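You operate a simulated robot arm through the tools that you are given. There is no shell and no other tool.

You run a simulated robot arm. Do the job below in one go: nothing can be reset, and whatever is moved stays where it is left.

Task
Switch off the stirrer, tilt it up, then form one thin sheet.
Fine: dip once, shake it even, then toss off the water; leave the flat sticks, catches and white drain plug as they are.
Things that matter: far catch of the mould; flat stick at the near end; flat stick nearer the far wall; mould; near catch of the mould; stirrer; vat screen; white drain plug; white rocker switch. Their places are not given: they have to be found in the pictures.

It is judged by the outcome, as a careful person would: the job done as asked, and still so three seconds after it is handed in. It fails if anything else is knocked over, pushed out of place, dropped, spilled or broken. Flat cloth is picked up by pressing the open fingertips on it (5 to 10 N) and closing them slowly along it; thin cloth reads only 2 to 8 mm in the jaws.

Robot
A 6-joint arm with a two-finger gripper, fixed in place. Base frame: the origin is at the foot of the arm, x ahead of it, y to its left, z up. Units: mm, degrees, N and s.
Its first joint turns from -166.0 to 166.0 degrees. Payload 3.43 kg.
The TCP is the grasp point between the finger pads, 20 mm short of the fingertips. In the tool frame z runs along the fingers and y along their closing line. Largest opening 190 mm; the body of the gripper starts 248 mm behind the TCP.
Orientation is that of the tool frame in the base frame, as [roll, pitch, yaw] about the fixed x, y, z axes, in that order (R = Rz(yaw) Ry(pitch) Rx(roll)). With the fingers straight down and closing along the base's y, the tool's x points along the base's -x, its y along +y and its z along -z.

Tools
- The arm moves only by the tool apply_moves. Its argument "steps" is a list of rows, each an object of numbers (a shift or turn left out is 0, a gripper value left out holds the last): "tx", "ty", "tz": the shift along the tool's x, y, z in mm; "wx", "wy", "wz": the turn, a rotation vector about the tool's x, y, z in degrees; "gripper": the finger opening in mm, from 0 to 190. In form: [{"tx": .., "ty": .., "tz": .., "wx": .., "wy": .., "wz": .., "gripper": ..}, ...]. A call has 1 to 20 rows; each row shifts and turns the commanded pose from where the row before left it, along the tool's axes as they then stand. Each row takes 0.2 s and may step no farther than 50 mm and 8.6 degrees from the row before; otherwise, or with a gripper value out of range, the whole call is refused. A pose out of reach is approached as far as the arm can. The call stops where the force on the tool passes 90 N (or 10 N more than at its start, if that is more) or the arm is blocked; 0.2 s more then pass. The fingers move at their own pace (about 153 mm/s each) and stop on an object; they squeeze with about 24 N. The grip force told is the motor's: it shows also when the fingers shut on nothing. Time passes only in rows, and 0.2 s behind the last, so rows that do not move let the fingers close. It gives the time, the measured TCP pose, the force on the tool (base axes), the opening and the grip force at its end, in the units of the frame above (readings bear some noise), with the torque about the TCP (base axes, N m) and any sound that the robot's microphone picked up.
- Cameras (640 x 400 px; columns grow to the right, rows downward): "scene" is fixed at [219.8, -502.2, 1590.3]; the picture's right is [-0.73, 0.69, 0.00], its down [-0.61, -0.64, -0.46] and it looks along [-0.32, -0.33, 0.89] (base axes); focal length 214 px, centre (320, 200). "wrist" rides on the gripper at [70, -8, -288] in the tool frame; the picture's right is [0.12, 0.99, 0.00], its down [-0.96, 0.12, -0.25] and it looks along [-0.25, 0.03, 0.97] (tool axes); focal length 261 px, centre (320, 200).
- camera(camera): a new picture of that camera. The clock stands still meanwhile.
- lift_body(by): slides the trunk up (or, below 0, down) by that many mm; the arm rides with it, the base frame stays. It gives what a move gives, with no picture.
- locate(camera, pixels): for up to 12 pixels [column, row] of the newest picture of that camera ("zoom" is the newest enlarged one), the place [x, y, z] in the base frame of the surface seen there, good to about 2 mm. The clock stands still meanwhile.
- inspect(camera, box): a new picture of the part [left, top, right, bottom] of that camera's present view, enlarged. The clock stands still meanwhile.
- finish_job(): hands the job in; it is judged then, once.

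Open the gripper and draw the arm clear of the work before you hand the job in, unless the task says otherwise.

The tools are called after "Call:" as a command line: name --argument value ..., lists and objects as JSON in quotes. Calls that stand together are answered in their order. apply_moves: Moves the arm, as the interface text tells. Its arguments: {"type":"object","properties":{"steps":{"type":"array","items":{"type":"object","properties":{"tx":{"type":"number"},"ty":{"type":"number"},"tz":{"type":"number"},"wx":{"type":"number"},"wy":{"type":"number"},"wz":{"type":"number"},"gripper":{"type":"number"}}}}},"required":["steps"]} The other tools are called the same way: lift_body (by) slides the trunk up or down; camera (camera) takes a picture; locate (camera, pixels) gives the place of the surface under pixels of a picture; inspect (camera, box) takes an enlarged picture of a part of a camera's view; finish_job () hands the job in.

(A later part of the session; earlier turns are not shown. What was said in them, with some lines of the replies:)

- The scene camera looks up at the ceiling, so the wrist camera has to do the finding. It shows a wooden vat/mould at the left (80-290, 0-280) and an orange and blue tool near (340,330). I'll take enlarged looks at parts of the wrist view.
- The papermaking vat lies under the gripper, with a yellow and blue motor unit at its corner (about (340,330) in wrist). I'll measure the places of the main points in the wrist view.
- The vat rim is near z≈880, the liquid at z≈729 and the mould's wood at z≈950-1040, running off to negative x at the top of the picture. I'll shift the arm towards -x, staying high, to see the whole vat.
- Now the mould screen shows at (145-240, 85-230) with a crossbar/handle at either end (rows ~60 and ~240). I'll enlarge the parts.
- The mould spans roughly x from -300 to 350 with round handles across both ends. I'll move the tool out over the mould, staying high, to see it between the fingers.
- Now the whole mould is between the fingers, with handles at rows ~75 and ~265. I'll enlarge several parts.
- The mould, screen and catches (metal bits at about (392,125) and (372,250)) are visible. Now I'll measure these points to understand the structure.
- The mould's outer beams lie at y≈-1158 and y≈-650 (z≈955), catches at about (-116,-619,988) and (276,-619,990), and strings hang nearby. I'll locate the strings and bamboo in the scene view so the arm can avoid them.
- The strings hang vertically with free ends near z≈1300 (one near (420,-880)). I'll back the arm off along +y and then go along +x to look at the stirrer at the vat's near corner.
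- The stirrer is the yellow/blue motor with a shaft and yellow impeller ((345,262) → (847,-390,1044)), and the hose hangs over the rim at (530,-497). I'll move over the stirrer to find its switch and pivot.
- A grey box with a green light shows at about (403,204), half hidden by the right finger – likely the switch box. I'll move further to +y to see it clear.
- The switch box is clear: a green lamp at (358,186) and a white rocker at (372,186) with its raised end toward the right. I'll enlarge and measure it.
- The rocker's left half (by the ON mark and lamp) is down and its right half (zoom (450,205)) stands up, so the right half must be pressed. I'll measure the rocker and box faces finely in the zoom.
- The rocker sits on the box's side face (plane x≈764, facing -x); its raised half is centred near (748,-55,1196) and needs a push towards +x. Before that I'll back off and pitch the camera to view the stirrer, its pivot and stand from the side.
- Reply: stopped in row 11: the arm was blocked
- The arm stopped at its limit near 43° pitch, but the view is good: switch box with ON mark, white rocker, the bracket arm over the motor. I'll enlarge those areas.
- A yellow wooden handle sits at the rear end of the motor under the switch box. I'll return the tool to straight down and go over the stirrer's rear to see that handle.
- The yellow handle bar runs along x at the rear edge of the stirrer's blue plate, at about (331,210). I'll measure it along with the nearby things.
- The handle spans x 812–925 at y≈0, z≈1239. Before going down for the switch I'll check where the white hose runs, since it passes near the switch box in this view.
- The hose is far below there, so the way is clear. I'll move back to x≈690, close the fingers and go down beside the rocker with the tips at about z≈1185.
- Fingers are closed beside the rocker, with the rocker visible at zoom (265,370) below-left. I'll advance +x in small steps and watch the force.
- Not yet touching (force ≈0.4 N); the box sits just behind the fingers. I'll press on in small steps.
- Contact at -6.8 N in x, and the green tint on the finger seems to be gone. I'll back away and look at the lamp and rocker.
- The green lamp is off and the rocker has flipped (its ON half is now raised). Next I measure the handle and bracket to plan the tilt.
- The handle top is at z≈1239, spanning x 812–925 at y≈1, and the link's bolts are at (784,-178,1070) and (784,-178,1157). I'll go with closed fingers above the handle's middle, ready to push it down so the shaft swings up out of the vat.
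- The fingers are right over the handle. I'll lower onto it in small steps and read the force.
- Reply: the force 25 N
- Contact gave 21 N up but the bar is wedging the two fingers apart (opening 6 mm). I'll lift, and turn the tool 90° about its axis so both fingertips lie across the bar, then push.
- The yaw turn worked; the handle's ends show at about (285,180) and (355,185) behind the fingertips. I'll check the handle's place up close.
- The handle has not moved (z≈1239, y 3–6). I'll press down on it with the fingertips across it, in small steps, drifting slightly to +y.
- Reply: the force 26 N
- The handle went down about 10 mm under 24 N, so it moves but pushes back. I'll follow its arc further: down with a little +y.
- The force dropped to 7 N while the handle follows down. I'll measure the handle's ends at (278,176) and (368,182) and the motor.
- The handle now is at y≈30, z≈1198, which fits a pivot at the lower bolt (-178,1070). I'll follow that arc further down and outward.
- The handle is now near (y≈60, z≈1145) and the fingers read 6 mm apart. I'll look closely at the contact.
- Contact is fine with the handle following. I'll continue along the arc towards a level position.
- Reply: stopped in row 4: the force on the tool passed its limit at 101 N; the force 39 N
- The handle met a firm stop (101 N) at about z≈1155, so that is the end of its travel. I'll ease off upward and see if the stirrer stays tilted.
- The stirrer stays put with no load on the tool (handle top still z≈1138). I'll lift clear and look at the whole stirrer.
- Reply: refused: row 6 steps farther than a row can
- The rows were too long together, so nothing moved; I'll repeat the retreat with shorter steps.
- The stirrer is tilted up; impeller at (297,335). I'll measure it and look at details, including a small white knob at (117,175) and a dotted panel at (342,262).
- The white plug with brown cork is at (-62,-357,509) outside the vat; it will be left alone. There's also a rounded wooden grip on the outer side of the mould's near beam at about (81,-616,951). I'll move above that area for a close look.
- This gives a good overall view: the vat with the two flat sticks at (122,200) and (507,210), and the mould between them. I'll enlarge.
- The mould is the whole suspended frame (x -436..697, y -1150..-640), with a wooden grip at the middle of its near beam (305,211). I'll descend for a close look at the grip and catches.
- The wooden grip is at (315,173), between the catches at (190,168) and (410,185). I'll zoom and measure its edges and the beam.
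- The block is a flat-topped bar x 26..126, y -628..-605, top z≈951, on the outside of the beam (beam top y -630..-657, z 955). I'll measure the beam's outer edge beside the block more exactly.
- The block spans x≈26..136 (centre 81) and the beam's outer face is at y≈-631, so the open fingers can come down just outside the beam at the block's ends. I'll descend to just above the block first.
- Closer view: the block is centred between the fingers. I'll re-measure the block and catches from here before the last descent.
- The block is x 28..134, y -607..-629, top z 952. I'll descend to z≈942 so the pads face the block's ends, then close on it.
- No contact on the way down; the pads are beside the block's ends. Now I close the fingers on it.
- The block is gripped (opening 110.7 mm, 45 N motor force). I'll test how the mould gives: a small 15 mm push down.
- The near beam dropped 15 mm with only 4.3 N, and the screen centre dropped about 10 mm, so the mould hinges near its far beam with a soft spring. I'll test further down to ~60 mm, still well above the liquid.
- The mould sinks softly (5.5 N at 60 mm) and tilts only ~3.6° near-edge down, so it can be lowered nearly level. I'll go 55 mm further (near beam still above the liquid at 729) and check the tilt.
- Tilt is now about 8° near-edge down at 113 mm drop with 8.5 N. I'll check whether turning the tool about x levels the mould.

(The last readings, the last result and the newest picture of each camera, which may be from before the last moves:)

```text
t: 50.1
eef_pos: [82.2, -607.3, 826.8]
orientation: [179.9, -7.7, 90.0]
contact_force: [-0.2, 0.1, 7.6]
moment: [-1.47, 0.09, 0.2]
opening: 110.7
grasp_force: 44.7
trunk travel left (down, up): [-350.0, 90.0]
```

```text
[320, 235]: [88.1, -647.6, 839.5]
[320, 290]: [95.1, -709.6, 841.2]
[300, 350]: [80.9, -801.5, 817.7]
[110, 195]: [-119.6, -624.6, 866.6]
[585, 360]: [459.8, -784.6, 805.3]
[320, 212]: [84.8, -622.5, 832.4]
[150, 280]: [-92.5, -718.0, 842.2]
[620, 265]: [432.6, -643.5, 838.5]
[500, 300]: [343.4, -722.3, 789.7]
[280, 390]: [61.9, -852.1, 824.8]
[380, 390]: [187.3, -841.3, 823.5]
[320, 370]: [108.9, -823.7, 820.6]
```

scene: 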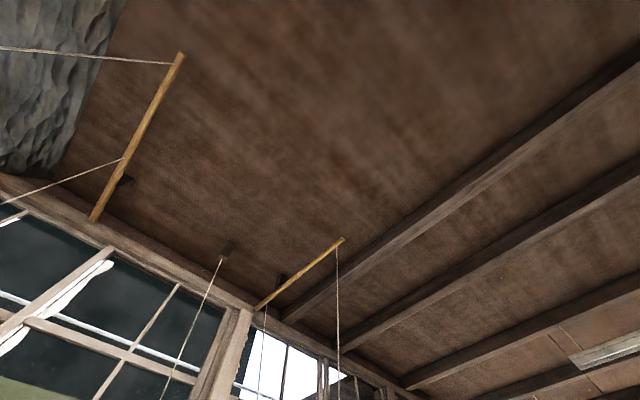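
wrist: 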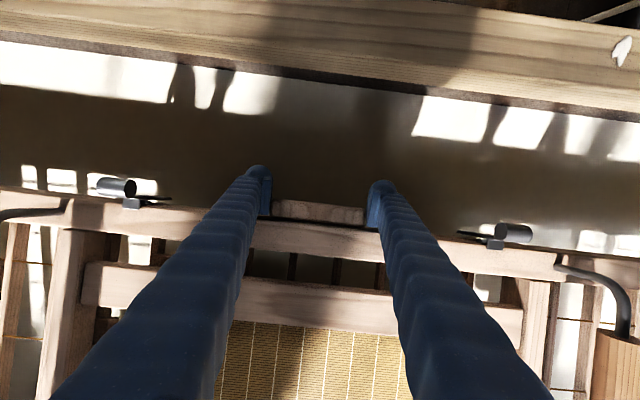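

Turning the tool slips in the grip, so the near edge will lead the dip, as in normal scooping. Everything is clear below, so I'll now make the single dip: lower smoothly about 170 mm more so the screen goes under the liquid.

Call:
apply_moves --steps '[{"tx": -3.5, "tz": 20.8}, {"tx": -3.5, "tz": 20.8}, {"tx": -4, "tz": 20.8}, {"tx": -4, "tz": 20.8}, {"tx": -4, "tz": 20.8}, {"tx": -4.5, "tz": 20.8}, {"tx": -4.5, "tz": 20.8}, {"tx": -4.5, "tz": 20.8}]'

Call:
camera --camera "wrist"

Call:
locate --camera "wrist" --pixels '[[320, 235], [320, 290], [300, 350], [110, 195], [585, 360], [320, 212], [150, 280], [620, 265], [500, 300], [280, 390], [380, 390], [320, 370]]'

```text
t: 51.9
eef_pos: [80.6, -618.3, 658.5]
orientation: [-180.0, -7.6, 90.0]
contact_force: [0.0, -0.7, 60.7]
moment: [-1.8, -0.02, -0.03]
opening: 115.7
grasp_force: 44.3
trunk travel left (down, up): [-350.0, 90.0]
```

```text
taken
```

wrist: 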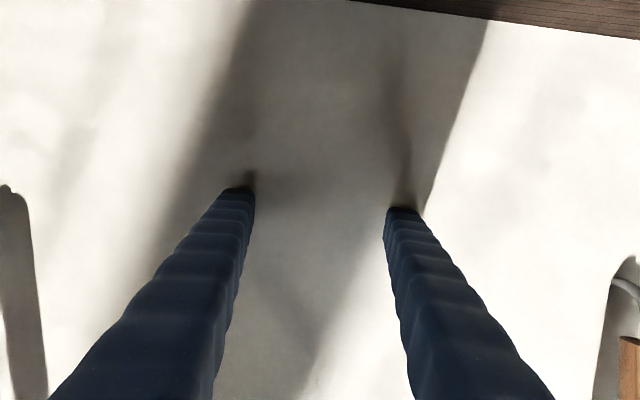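

```text
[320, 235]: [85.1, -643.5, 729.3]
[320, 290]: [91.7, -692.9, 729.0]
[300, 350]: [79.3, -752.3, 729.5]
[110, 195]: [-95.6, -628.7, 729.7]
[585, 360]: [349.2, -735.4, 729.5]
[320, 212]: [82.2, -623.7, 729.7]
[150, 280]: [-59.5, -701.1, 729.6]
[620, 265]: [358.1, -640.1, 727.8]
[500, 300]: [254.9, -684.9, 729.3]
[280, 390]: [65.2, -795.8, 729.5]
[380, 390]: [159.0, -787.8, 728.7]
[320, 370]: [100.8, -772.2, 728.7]
```

The screen's near part is under the milky liquid (only the handles' hooks at (5,300) and (625,290) show), with 61 N on the tool. I lift smoothly now.

Call:
apply_moves --steps '[{"tx": 3.5, "tz": -20.8}, {"tx": 3.5, "tz": -20.8}, {"tx": 4, "tz": -20.8}, {"tx": 4, "tz": -20.8}, {"tx": 3.5, "tz": -20.8}]'

Call:
camera --camera "wrist"

Call:
locate --camera "wrist" --pixels '[[320, 235], [320, 290], [300, 350], [110, 195], [585, 360], [320, 212], [150, 280], [620, 265], [500, 300], [280, 390], [380, 390], [320, 370]]'

```text
t: 53.1
eef_pos: [81.8, -611.6, 764.4]
orientation: [-180.0, -7.7, 89.9]
contact_force: [-0.6, 2.5, 4.4]
moment: [-0.05, -0.33, -0.19]
opening: 114.8
grasp_force: 44.8
trunk travel left (down, up): [-350.0, 90.0]
```

```text
taken
```

wrist: 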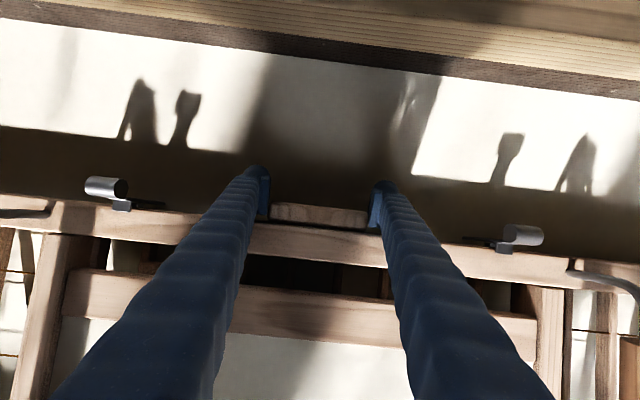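

```text
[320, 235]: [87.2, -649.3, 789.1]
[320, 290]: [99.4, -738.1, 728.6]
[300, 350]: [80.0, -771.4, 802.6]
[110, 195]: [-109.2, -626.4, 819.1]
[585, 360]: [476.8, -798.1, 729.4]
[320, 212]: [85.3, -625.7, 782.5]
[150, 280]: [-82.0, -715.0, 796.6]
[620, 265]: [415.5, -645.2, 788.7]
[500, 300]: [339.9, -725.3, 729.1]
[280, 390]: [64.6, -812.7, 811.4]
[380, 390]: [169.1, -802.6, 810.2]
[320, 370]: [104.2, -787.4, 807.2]
```

The screen now carries liquid (pale surface at (300,370)), and the grip holds with the block about 8 mm higher in the pads. I continue lifting gently to the rest height.

Call:
apply_moves --steps '[{"tx": 3, "tz": -20.8}, {"tx": 3, "tz": -20.8}, {"tx": 3, "tz": -20.8}, {"tx": 3, "tz": -20.8}, {"tx": 3, "tz": -20.8}, {"tx": 3, "tz": -20.8}, {"tx": 3, "tz": -20.8}, {"tx": 3, "tz": -20.8}]'

Call:
camera --camera "wrist"

Call:
locate --camera "wrist" --pixels '[[320, 235], [320, 290], [300, 350], [110, 195], [585, 360], [320, 212], [150, 280], [620, 265], [320, 305], [280, 390], [380, 390], [320, 370]]'

```text
t: 54.9
eef_pos: [81.0, -609.8, 932.3]
orientation: [-179.9, -7.6, 89.9]
contact_force: [-1.1, 1.0, -0.6]
moment: [0.28, 0.03, -0.15]
opening: 114.0
grasp_force: 44.9
trunk travel left (down, up): [-350.0, 90.0]
```

```text
taken
```

wrist: 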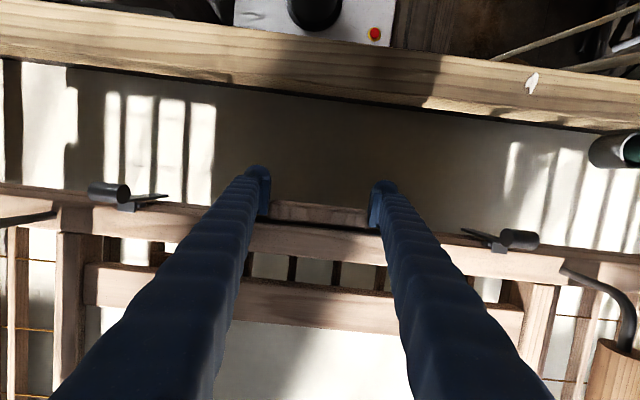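

```text
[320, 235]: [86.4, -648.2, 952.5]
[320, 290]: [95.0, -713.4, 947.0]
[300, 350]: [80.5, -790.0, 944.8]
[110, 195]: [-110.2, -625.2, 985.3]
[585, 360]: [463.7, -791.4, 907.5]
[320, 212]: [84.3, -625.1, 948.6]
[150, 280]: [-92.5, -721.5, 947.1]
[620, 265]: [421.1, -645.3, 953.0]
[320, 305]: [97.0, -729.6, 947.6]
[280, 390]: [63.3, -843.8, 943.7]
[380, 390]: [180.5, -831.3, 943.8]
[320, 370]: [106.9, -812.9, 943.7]
```

The mould is back level, full of liquid up to the rails (surface z≈944 across). Now I shake it gently fore-and-aft, about ±15 mm.

Call:
apply_moves --steps '[{"tx": 14.9, "tz": 2.1}, {"tx": -14.9, "tz": -2.1}, {"tx": -14.9, "tz": -2.1}, {"tx": 14.9, "tz": 2.1}, {"tx": 14.9, "tz": 2.1}, {"tx": -14.9, "tz": -2.1}, {"tx": -14.9, "tz": -2.1}, {"tx": 14.9, "tz": 2.1}, {"tx": 14.9, "tz": 2.1}, {"tx": -14.9, "tz": -2.1}, {"tx": -14.9, "tz": -2.1}, {"tx": 14.9, "tz": 2.1}]'

Call:
camera --camera "wrist"

Call:
locate --camera "wrist" --pixels '[[320, 235], [320, 290], [300, 350], [110, 195], [585, 360], [320, 212], [150, 280], [620, 265], [320, 305], [280, 390], [380, 390], [320, 370]]'

```text
t: 57.5
eef_pos: [80.4, -610.7, 931.5]
orientation: [180.0, -7.8, 89.9]
contact_force: [-0.7, -0.3, 1.7]
moment: [-0.51, 0.33, 0.1]
opening: 113.8
grasp_force: 44.7
trunk travel left (down, up): [-350.0, 90.0]
```

```text
taken
```

wrist: 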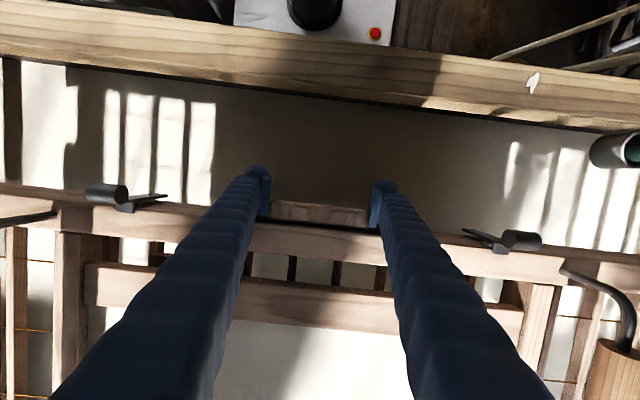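

```text
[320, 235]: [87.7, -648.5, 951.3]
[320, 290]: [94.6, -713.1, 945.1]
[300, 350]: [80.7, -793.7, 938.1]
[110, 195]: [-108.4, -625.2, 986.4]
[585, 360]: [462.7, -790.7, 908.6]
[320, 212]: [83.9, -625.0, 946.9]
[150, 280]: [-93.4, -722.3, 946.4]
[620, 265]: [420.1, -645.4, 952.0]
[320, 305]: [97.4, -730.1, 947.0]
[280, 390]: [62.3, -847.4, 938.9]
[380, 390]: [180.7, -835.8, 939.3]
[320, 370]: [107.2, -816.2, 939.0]
```

The liquid has drained from z≈944 to ≈939 and lies flat. Next I shake side to side, about ±11 mm.

Call:
apply_moves --steps '[{"ty": 11}, {"ty": -11}, {"ty": -11}, {"ty": 11}, {"ty": 11}, {"ty": -11}, {"ty": -11}, {"ty": 11}, {"ty": 11}, {"ty": -11}, {"ty": -11}, {"ty": 11}]'

Call:
camera --camera "wrist"

Call:
locate --camera "wrist" --pixels '[[320, 235], [320, 290], [300, 350], [110, 195], [250, 345], [320, 212], [150, 280], [620, 265], [320, 305], [280, 390], [380, 390], [320, 370]]'

Call:
inspect --camera "wrist" --box '[200, 290, 420, 400]'

```text
t: 60.1
eef_pos: [82.4, -611.3, 930.7]
orientation: [-179.8, -7.7, 89.9]
contact_force: [0.2, 0.9, 0.8]
moment: [-0.26, 1.76, -0.16]
opening: 113.9
grasp_force: 45.2
trunk travel left (down, up): [-350.0, 90.0]
```

```text
taken
```

wrist: 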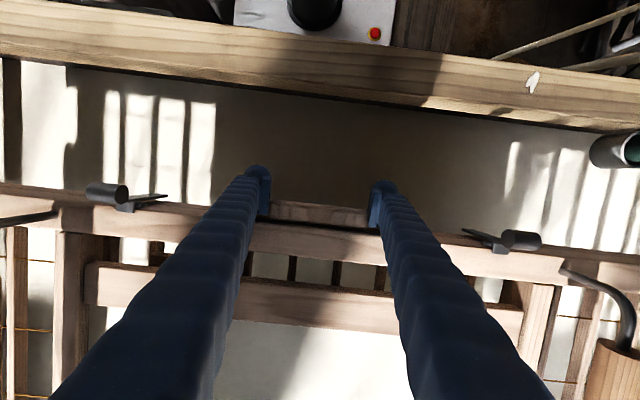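

```text
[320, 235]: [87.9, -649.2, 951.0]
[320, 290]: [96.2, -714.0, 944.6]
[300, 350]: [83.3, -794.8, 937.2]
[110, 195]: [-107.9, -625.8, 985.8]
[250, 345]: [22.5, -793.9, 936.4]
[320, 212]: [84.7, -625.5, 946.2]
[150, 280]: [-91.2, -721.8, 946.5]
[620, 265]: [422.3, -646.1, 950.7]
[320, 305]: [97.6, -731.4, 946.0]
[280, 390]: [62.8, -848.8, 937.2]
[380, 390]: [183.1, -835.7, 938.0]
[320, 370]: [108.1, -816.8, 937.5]
```

```text
2.91 times, centred on (310, 345) of wrist
```

zoom: 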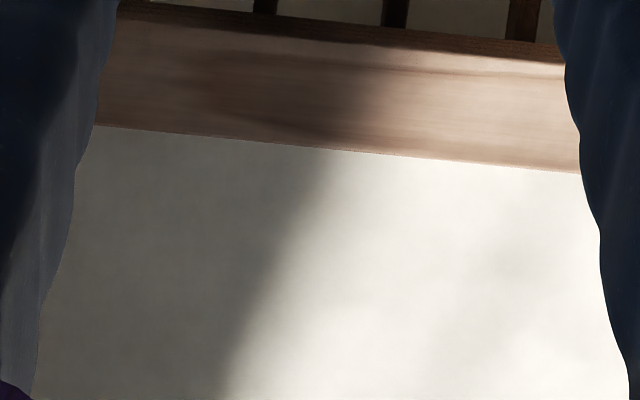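

The surface is flat and even at z≈937 but I want it well settled; one more set of fore-and-aft shakes, ±20 mm, before tossing.

Call:
apply_moves --steps '[{"tx": 19.8, "tz": 2.8}, {"tx": -19.8, "tz": -2.8}, {"tx": -19.8, "tz": -2.8}, {"tx": 19.8, "tz": 2.8}, {"tx": 19.8, "tz": 2.8}, {"tx": -19.8, "tz": -2.8}, {"tx": -19.8, "tz": -2.8}, {"tx": 19.8, "tz": 2.8}, {"tx": 19.8, "tz": 2.8}, {"tx": -19.8, "tz": -2.8}, {"tx": -19.8, "tz": -2.8}, {"tx": 19.8, "tz": 2.8}]'

Call:
camera --camera "wrist"

Call:
locate --camera "wrist" --pixels '[[320, 235], [320, 290], [300, 350], [110, 195], [250, 345], [320, 212], [150, 280], [620, 265], [320, 305], [280, 390], [380, 390], [320, 370]]'

```text
t: 62.7
eef_pos: [81.6, -610.8, 930.3]
orientation: [-180.0, -7.8, 89.9]
contact_force: [-0.1, 1.6, 1.8]
moment: [-0.55, 0.27, -0.07]
opening: 113.4
grasp_force: 45.2
trunk travel left (down, up): [-350.0, 90.0]
```

```text
taken
```

wrist: 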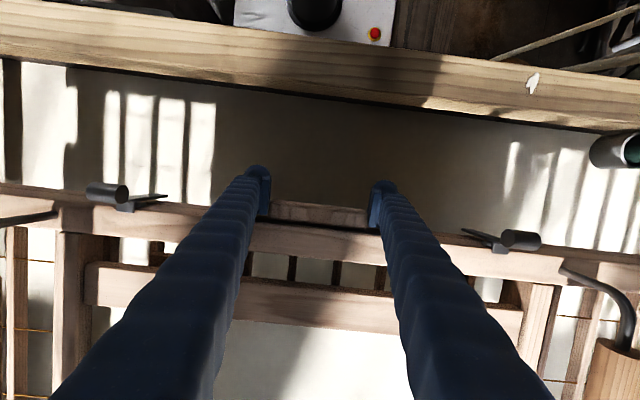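

```text
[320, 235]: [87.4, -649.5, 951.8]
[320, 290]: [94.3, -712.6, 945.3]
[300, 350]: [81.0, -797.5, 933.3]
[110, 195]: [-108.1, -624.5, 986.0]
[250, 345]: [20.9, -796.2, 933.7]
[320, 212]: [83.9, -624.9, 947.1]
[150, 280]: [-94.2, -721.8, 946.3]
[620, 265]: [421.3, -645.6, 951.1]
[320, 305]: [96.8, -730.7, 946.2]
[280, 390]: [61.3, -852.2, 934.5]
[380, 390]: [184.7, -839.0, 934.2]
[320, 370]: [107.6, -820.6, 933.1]
```

The liquid is flat at z≈933 after the shakes. Now I toss off the water: quickly raise the near edge along an arc about the far beam, turning the tool with it, so the water runs off over the far rail into the vat.

Call:
apply_moves --steps '[{"tx": 3.4, "tz": -32.3, "wy": 3.5}, {"tx": 3.4, "tz": -32.3, "wy": 3.5}, {"tx": 3.4, "tz": -32.3, "wy": 3.5}, {"tx": 3.4, "tz": -32.3, "wy": 3.5}, {"tx": 3.4, "tz": -32.3, "wy": 3.5}]'

Call:
camera --camera "wrist"

Call:
locate --camera "wrist" --pixels '[[320, 235], [320, 290], [300, 350], [110, 195], [250, 345], [320, 212], [150, 280], [620, 265], [320, 305], [280, 390], [380, 390], [320, 370]]'

```text
t: 63.9
eef_pos: [80.3, -634.4, 1093.1]
orientation: [-179.9, -25.2, 89.9]
contact_force: [0.6, 0.5, 0.5]
moment: [-0.18, 0.02, -0.01]
opening: 89.9
grasp_force: 0.1
trunk travel left (down, up): [-350.0, 90.0]
```

```text
taken
```

wrist: 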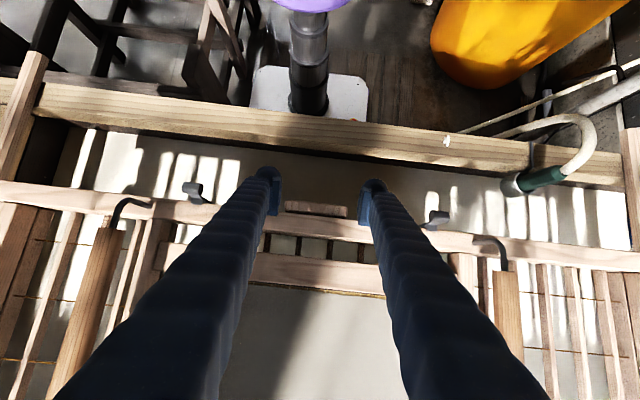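

```text
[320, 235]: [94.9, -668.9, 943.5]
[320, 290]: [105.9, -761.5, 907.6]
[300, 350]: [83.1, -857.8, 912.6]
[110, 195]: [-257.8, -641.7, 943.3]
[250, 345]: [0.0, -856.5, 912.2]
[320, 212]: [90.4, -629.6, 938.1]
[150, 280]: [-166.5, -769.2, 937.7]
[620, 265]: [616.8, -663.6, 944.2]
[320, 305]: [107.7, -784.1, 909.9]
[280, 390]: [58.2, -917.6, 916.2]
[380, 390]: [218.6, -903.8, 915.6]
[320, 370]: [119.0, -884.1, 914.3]
```

The grip slipped off during the lift (opening now 90 mm), the mould has swung back near its rest, and the surface on the screen fell to z≈912 – most of the water seems to have gone. I'll look closely at the screen and the mould.

Call:
inspect --camera "wrist" --box '[200, 180, 440, 400]'

Call:
inspect --camera "wrist" --box '[0, 130, 300, 400]'

Call:
locate --camera "wrist" --pixels '[[195, 188], [440, 218], [315, 208], [350, 270], [130, 205], [495, 245], [90, 300], [505, 300], [20, 195], [600, 258], [540, 180], [450, 140]]'

```text
1.82 times, centred on (320, 290) of wrist
```

zoom: 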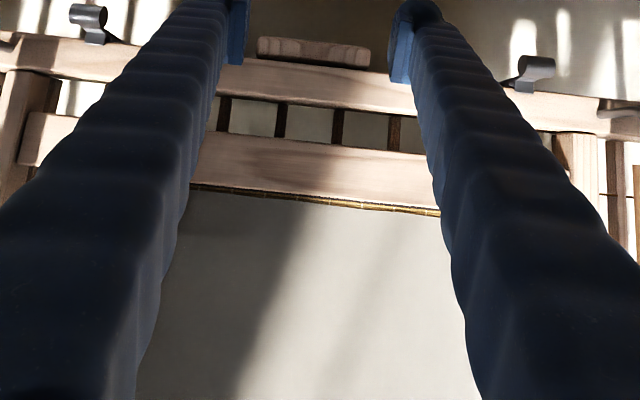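

```text
1.48 times, centred on (150, 265) of wrist
```

zoom: 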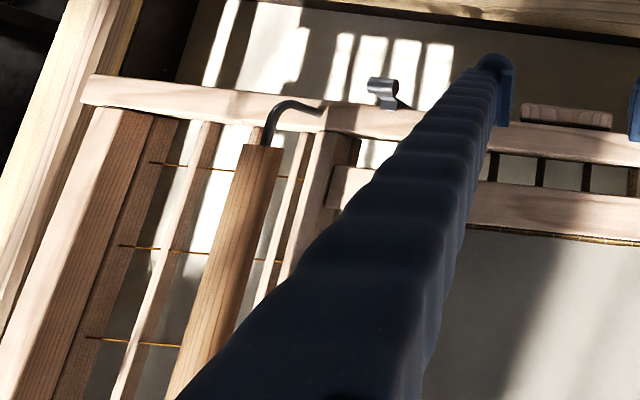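

```text
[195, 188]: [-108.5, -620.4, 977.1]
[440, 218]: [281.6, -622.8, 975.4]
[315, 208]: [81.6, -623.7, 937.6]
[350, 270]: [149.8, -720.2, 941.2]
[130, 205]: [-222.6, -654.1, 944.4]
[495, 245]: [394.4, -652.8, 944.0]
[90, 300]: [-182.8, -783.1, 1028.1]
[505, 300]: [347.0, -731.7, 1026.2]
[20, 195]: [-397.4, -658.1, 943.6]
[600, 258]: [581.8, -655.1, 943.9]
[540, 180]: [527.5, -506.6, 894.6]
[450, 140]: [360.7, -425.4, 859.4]
```

A white sheet now lies on the screen, with the bare screen edge showing along the near rail (zoom (320,200)). I'll let the mould settle for a second and re-measure.

Call:
apply_moves --steps '[{}, {}, {}, {}, {}]'

Call:
camera --camera "wrist"

Call:
locate --camera "wrist" --pixels '[[320, 235], [320, 290], [300, 350], [130, 205], [250, 345], [320, 212], [250, 275], [620, 265], [350, 270], [280, 390], [380, 390], [320, 370]]'

Call:
inspect --camera "wrist" --box '[200, 240, 440, 400]'

```text
t: 65.1
eef_pos: [80.8, -635.9, 1090.6]
orientation: [180.0, -25.1, 89.9]
contact_force: [-0.3, 0.4, 0.6]
moment: [-0.01, 0.02, 0.01]
opening: 90.1
grasp_force: 0.1
trunk travel left (down, up): [-350.0, 90.0]
```

```text
taken
```

wrist: 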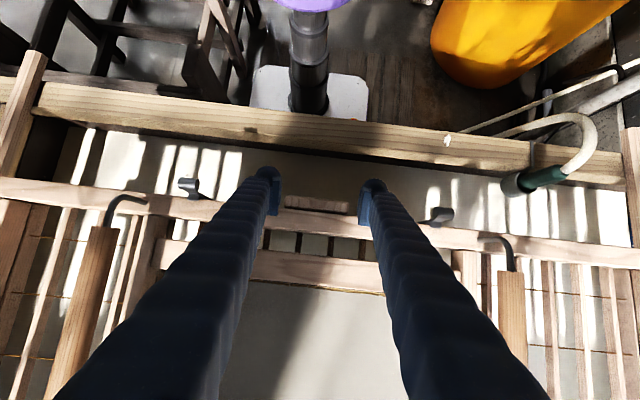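

```text
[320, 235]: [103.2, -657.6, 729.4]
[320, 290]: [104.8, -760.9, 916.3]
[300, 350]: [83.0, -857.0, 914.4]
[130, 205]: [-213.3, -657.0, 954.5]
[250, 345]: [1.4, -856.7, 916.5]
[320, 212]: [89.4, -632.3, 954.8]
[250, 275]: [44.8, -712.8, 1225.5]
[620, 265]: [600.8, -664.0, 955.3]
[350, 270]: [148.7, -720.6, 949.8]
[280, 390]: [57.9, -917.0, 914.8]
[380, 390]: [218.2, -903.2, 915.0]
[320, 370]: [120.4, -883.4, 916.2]
```

```text
2.50 times, centred on (320, 320) of wrist
```

zoom: 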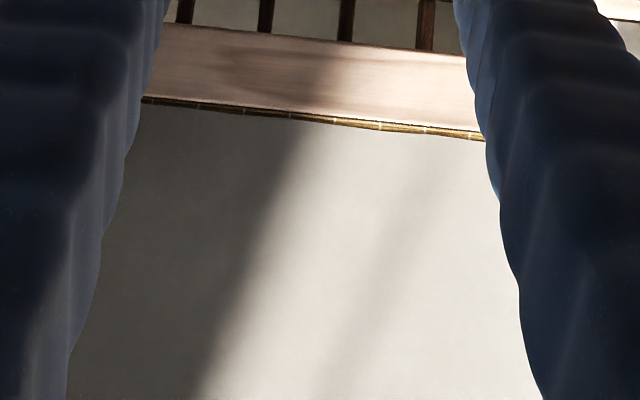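

The mould has settled level (near beam z≈955) and the screen carries a thin even white sheet (z≈915, same as the screen itself), no standing water. I'll raise the tool clear, straighten it and look at the whole mould.

Call:
apply_moves --steps '[{"tx": 17, "tz": -36}, {"tx": 17, "tz": -36}, {"tx": 17, "tz": -36}, {"tx": 17, "tz": -36}, {"tx": 17, "tz": -36, "gripper": 190}, {"wy": -8.4}, {"wy": -8.4}, {"wy": -8.3}, {"tz": -40}, {"tz": -40}, {"tz": -40}]'

Call:
camera --camera "wrist"

Call:
inspect --camera "wrist" --box '[210, 170, 430, 350]'

```text
t: 67.5
eef_pos: [81.6, -635.1, 1410.6]
orientation: [180.0, -0.1, 89.9]
contact_force: [-0.2, -0.7, 0.5]
moment: [-0.14, -0.01, 0.01]
opening: 190.0
grasp_force: 0.2
trunk travel left (down, up): [-350.0, 90.0]
```

```text
taken
```

wrist: 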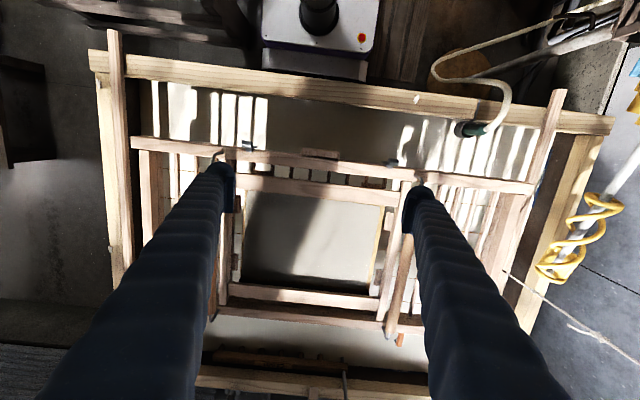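

```text
2.22 times, centred on (320, 260) of wrist
```

zoom: 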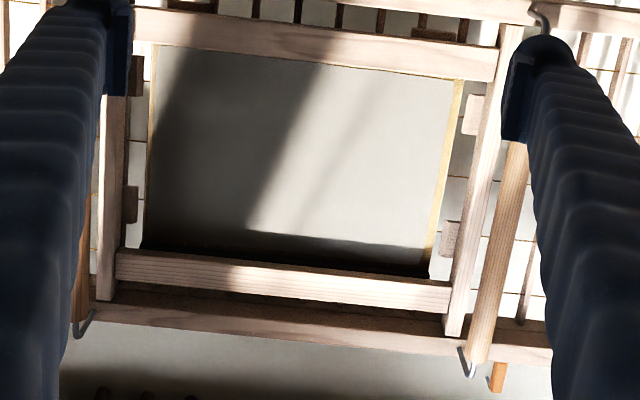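

The sheet covers the screen evenly with slim bare margins. I'll measure the sheet surface across the screen, and check the mould, catches, sticks and stirrer.

Call:
locate --camera "zoom" --pixels '[[180, 80], [300, 90], [430, 110], [180, 150], [300, 160], [420, 180], [180, 225], [300, 230], [410, 240], [300, 60], [300, 262], [445, 150]]'

Call:
locate --camera "wrist" --pixels '[[246, 146], [390, 163], [320, 153], [135, 142], [532, 187], [115, 100], [550, 110], [300, 315], [220, 155], [585, 230], [340, 295], [115, 200]]'

Call:
inspect --camera "wrist" --box '[210, 130, 430, 220]'

Call:
inspect --camera "wrist" --box '[440, 20, 640, 400]'

```text
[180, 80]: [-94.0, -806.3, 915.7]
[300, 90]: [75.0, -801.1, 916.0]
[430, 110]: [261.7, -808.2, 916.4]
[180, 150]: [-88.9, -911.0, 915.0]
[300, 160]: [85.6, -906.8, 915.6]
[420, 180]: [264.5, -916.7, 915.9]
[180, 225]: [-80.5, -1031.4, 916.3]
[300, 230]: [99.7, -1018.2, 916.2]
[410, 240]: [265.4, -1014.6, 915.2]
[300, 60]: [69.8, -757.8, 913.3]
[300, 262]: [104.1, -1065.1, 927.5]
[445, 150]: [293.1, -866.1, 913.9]
```

```text
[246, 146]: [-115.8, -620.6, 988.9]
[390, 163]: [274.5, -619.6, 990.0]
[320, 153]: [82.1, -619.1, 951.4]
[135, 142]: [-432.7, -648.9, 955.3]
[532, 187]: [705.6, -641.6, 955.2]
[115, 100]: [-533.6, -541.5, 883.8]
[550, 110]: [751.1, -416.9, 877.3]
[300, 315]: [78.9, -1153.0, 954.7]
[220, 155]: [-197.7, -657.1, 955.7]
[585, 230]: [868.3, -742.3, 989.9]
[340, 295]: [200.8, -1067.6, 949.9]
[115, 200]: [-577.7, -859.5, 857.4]
```

```text
2.91 times, centred on (320, 175) of wrist
```

zoom: 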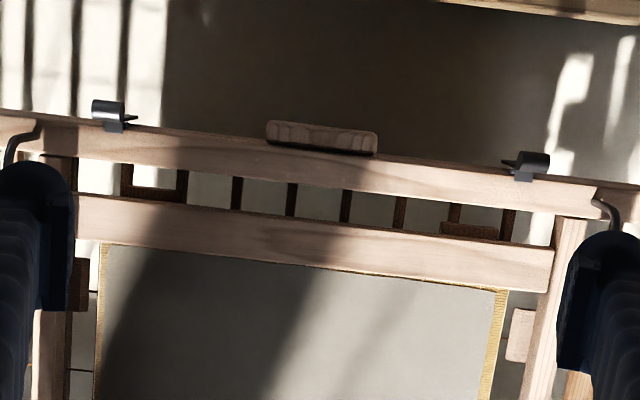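

```text
1.05 times, centred on (540, 210) of wrist (not enlarged: the box is as wide or as high as the picture)
```

zoom: 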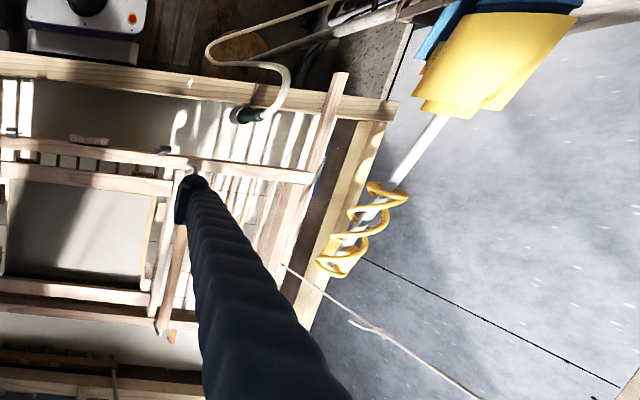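

The sheet surface is uniform (z 915–916.4 everywhere), and catches, sticks and mould are at their original places; the stirrer is still tilted up. I'll draw the arm back clear of the work to its starting place and take a last look.

Call:
apply_moves --steps '[{"tx": 30, "tz": -15}, {"tx": 30, "tz": -15}, {"tx": 30, "tz": -15}, {"tx": 30, "tz": -15, "ty": 20}, {"tx": 20, "tz": -10, "ty": 35}, {"ty": 45}, {"ty": 45}, {"ty": 45}, {}]'

Call:
camera --camera "wrist"

Call:
inspect --camera "wrist" --box '[440, 20, 640, 145]'

Call:
camera --camera "scene"

```text
t: 69.5
eef_pos: [271.4, -495.9, 1480.5]
orientation: [-180.0, -0.1, 89.9]
contact_force: [-0.7, 0.0, 0.4]
moment: [0.09, -0.07, -0.03]
opening: 190.0
grasp_force: 0.0
trunk travel left (down, up): [-350.0, 90.0]
```

```text
taken
```

wrist: 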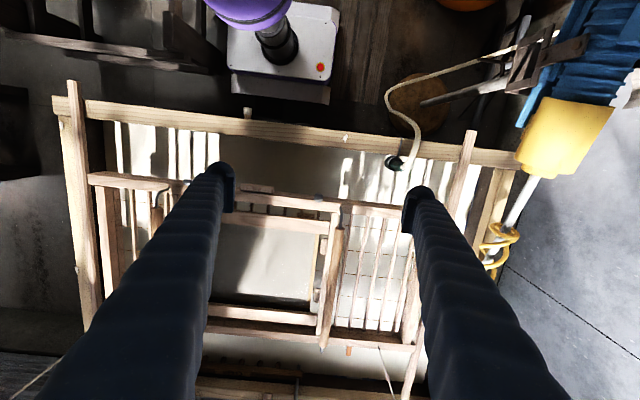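

```text
3.20 times, centred on (540, 82) of wrist
```

zoom: 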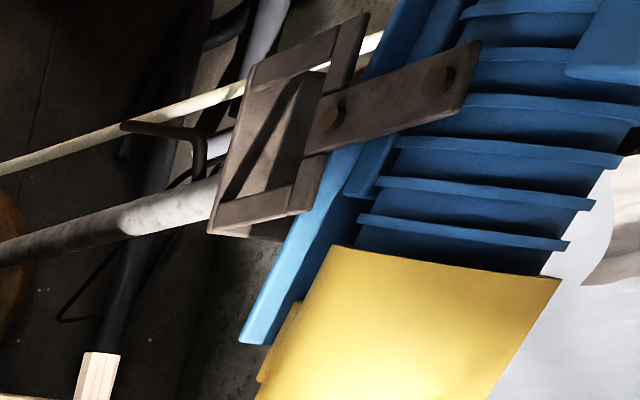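

```text
taken
```

scene: 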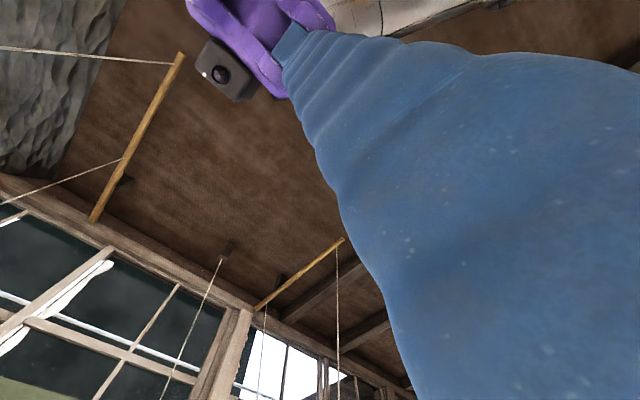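

Everything is in place: the sheet lies even on the level mould, sticks, catches and plug are undisturbed, the stirrer is off and tilted up, and the gripper is open and clear. I hand the job in.

Call:
finish_job

```text
The job is handed in.
```

The stirrer is switched off and tilted up, and one thin sheet lies on the screen. I have handed the job in, but no result has come back. One thing went wrong: the mould slipped out of the gripper during the toss.

- **Stirrer:** The rocker is flipped and the green lamp went out. The shaft and impeller are well above the vat rim, and the stirrer has held there on its own since I let go.
- **Dip and shake:** I dipped the mould once by its near edge. I then shook it in three short sets: fore and aft, side to side, then fore and aft again.
- **Toss:** I raised the near edge quickly to throw the water off over the far rail. The grip slipped partway, so the mould dropped back onto its strings instead of being lowered. It settled level, and the standing water on the screen, about 19 mm deep before the toss, was gone.
- **Sheet:** Its surface measures between 915.0 and 916.4 mm high at nine points across the screen, so it is flat to within the measuring error.
- **Left alone:** The catches measured at their original places, and the near-end flat stick and the end of the other one I could see show no shift. I never went near the drain plug.

The gripper is open and the arm is back near its starting place, clear of the work.
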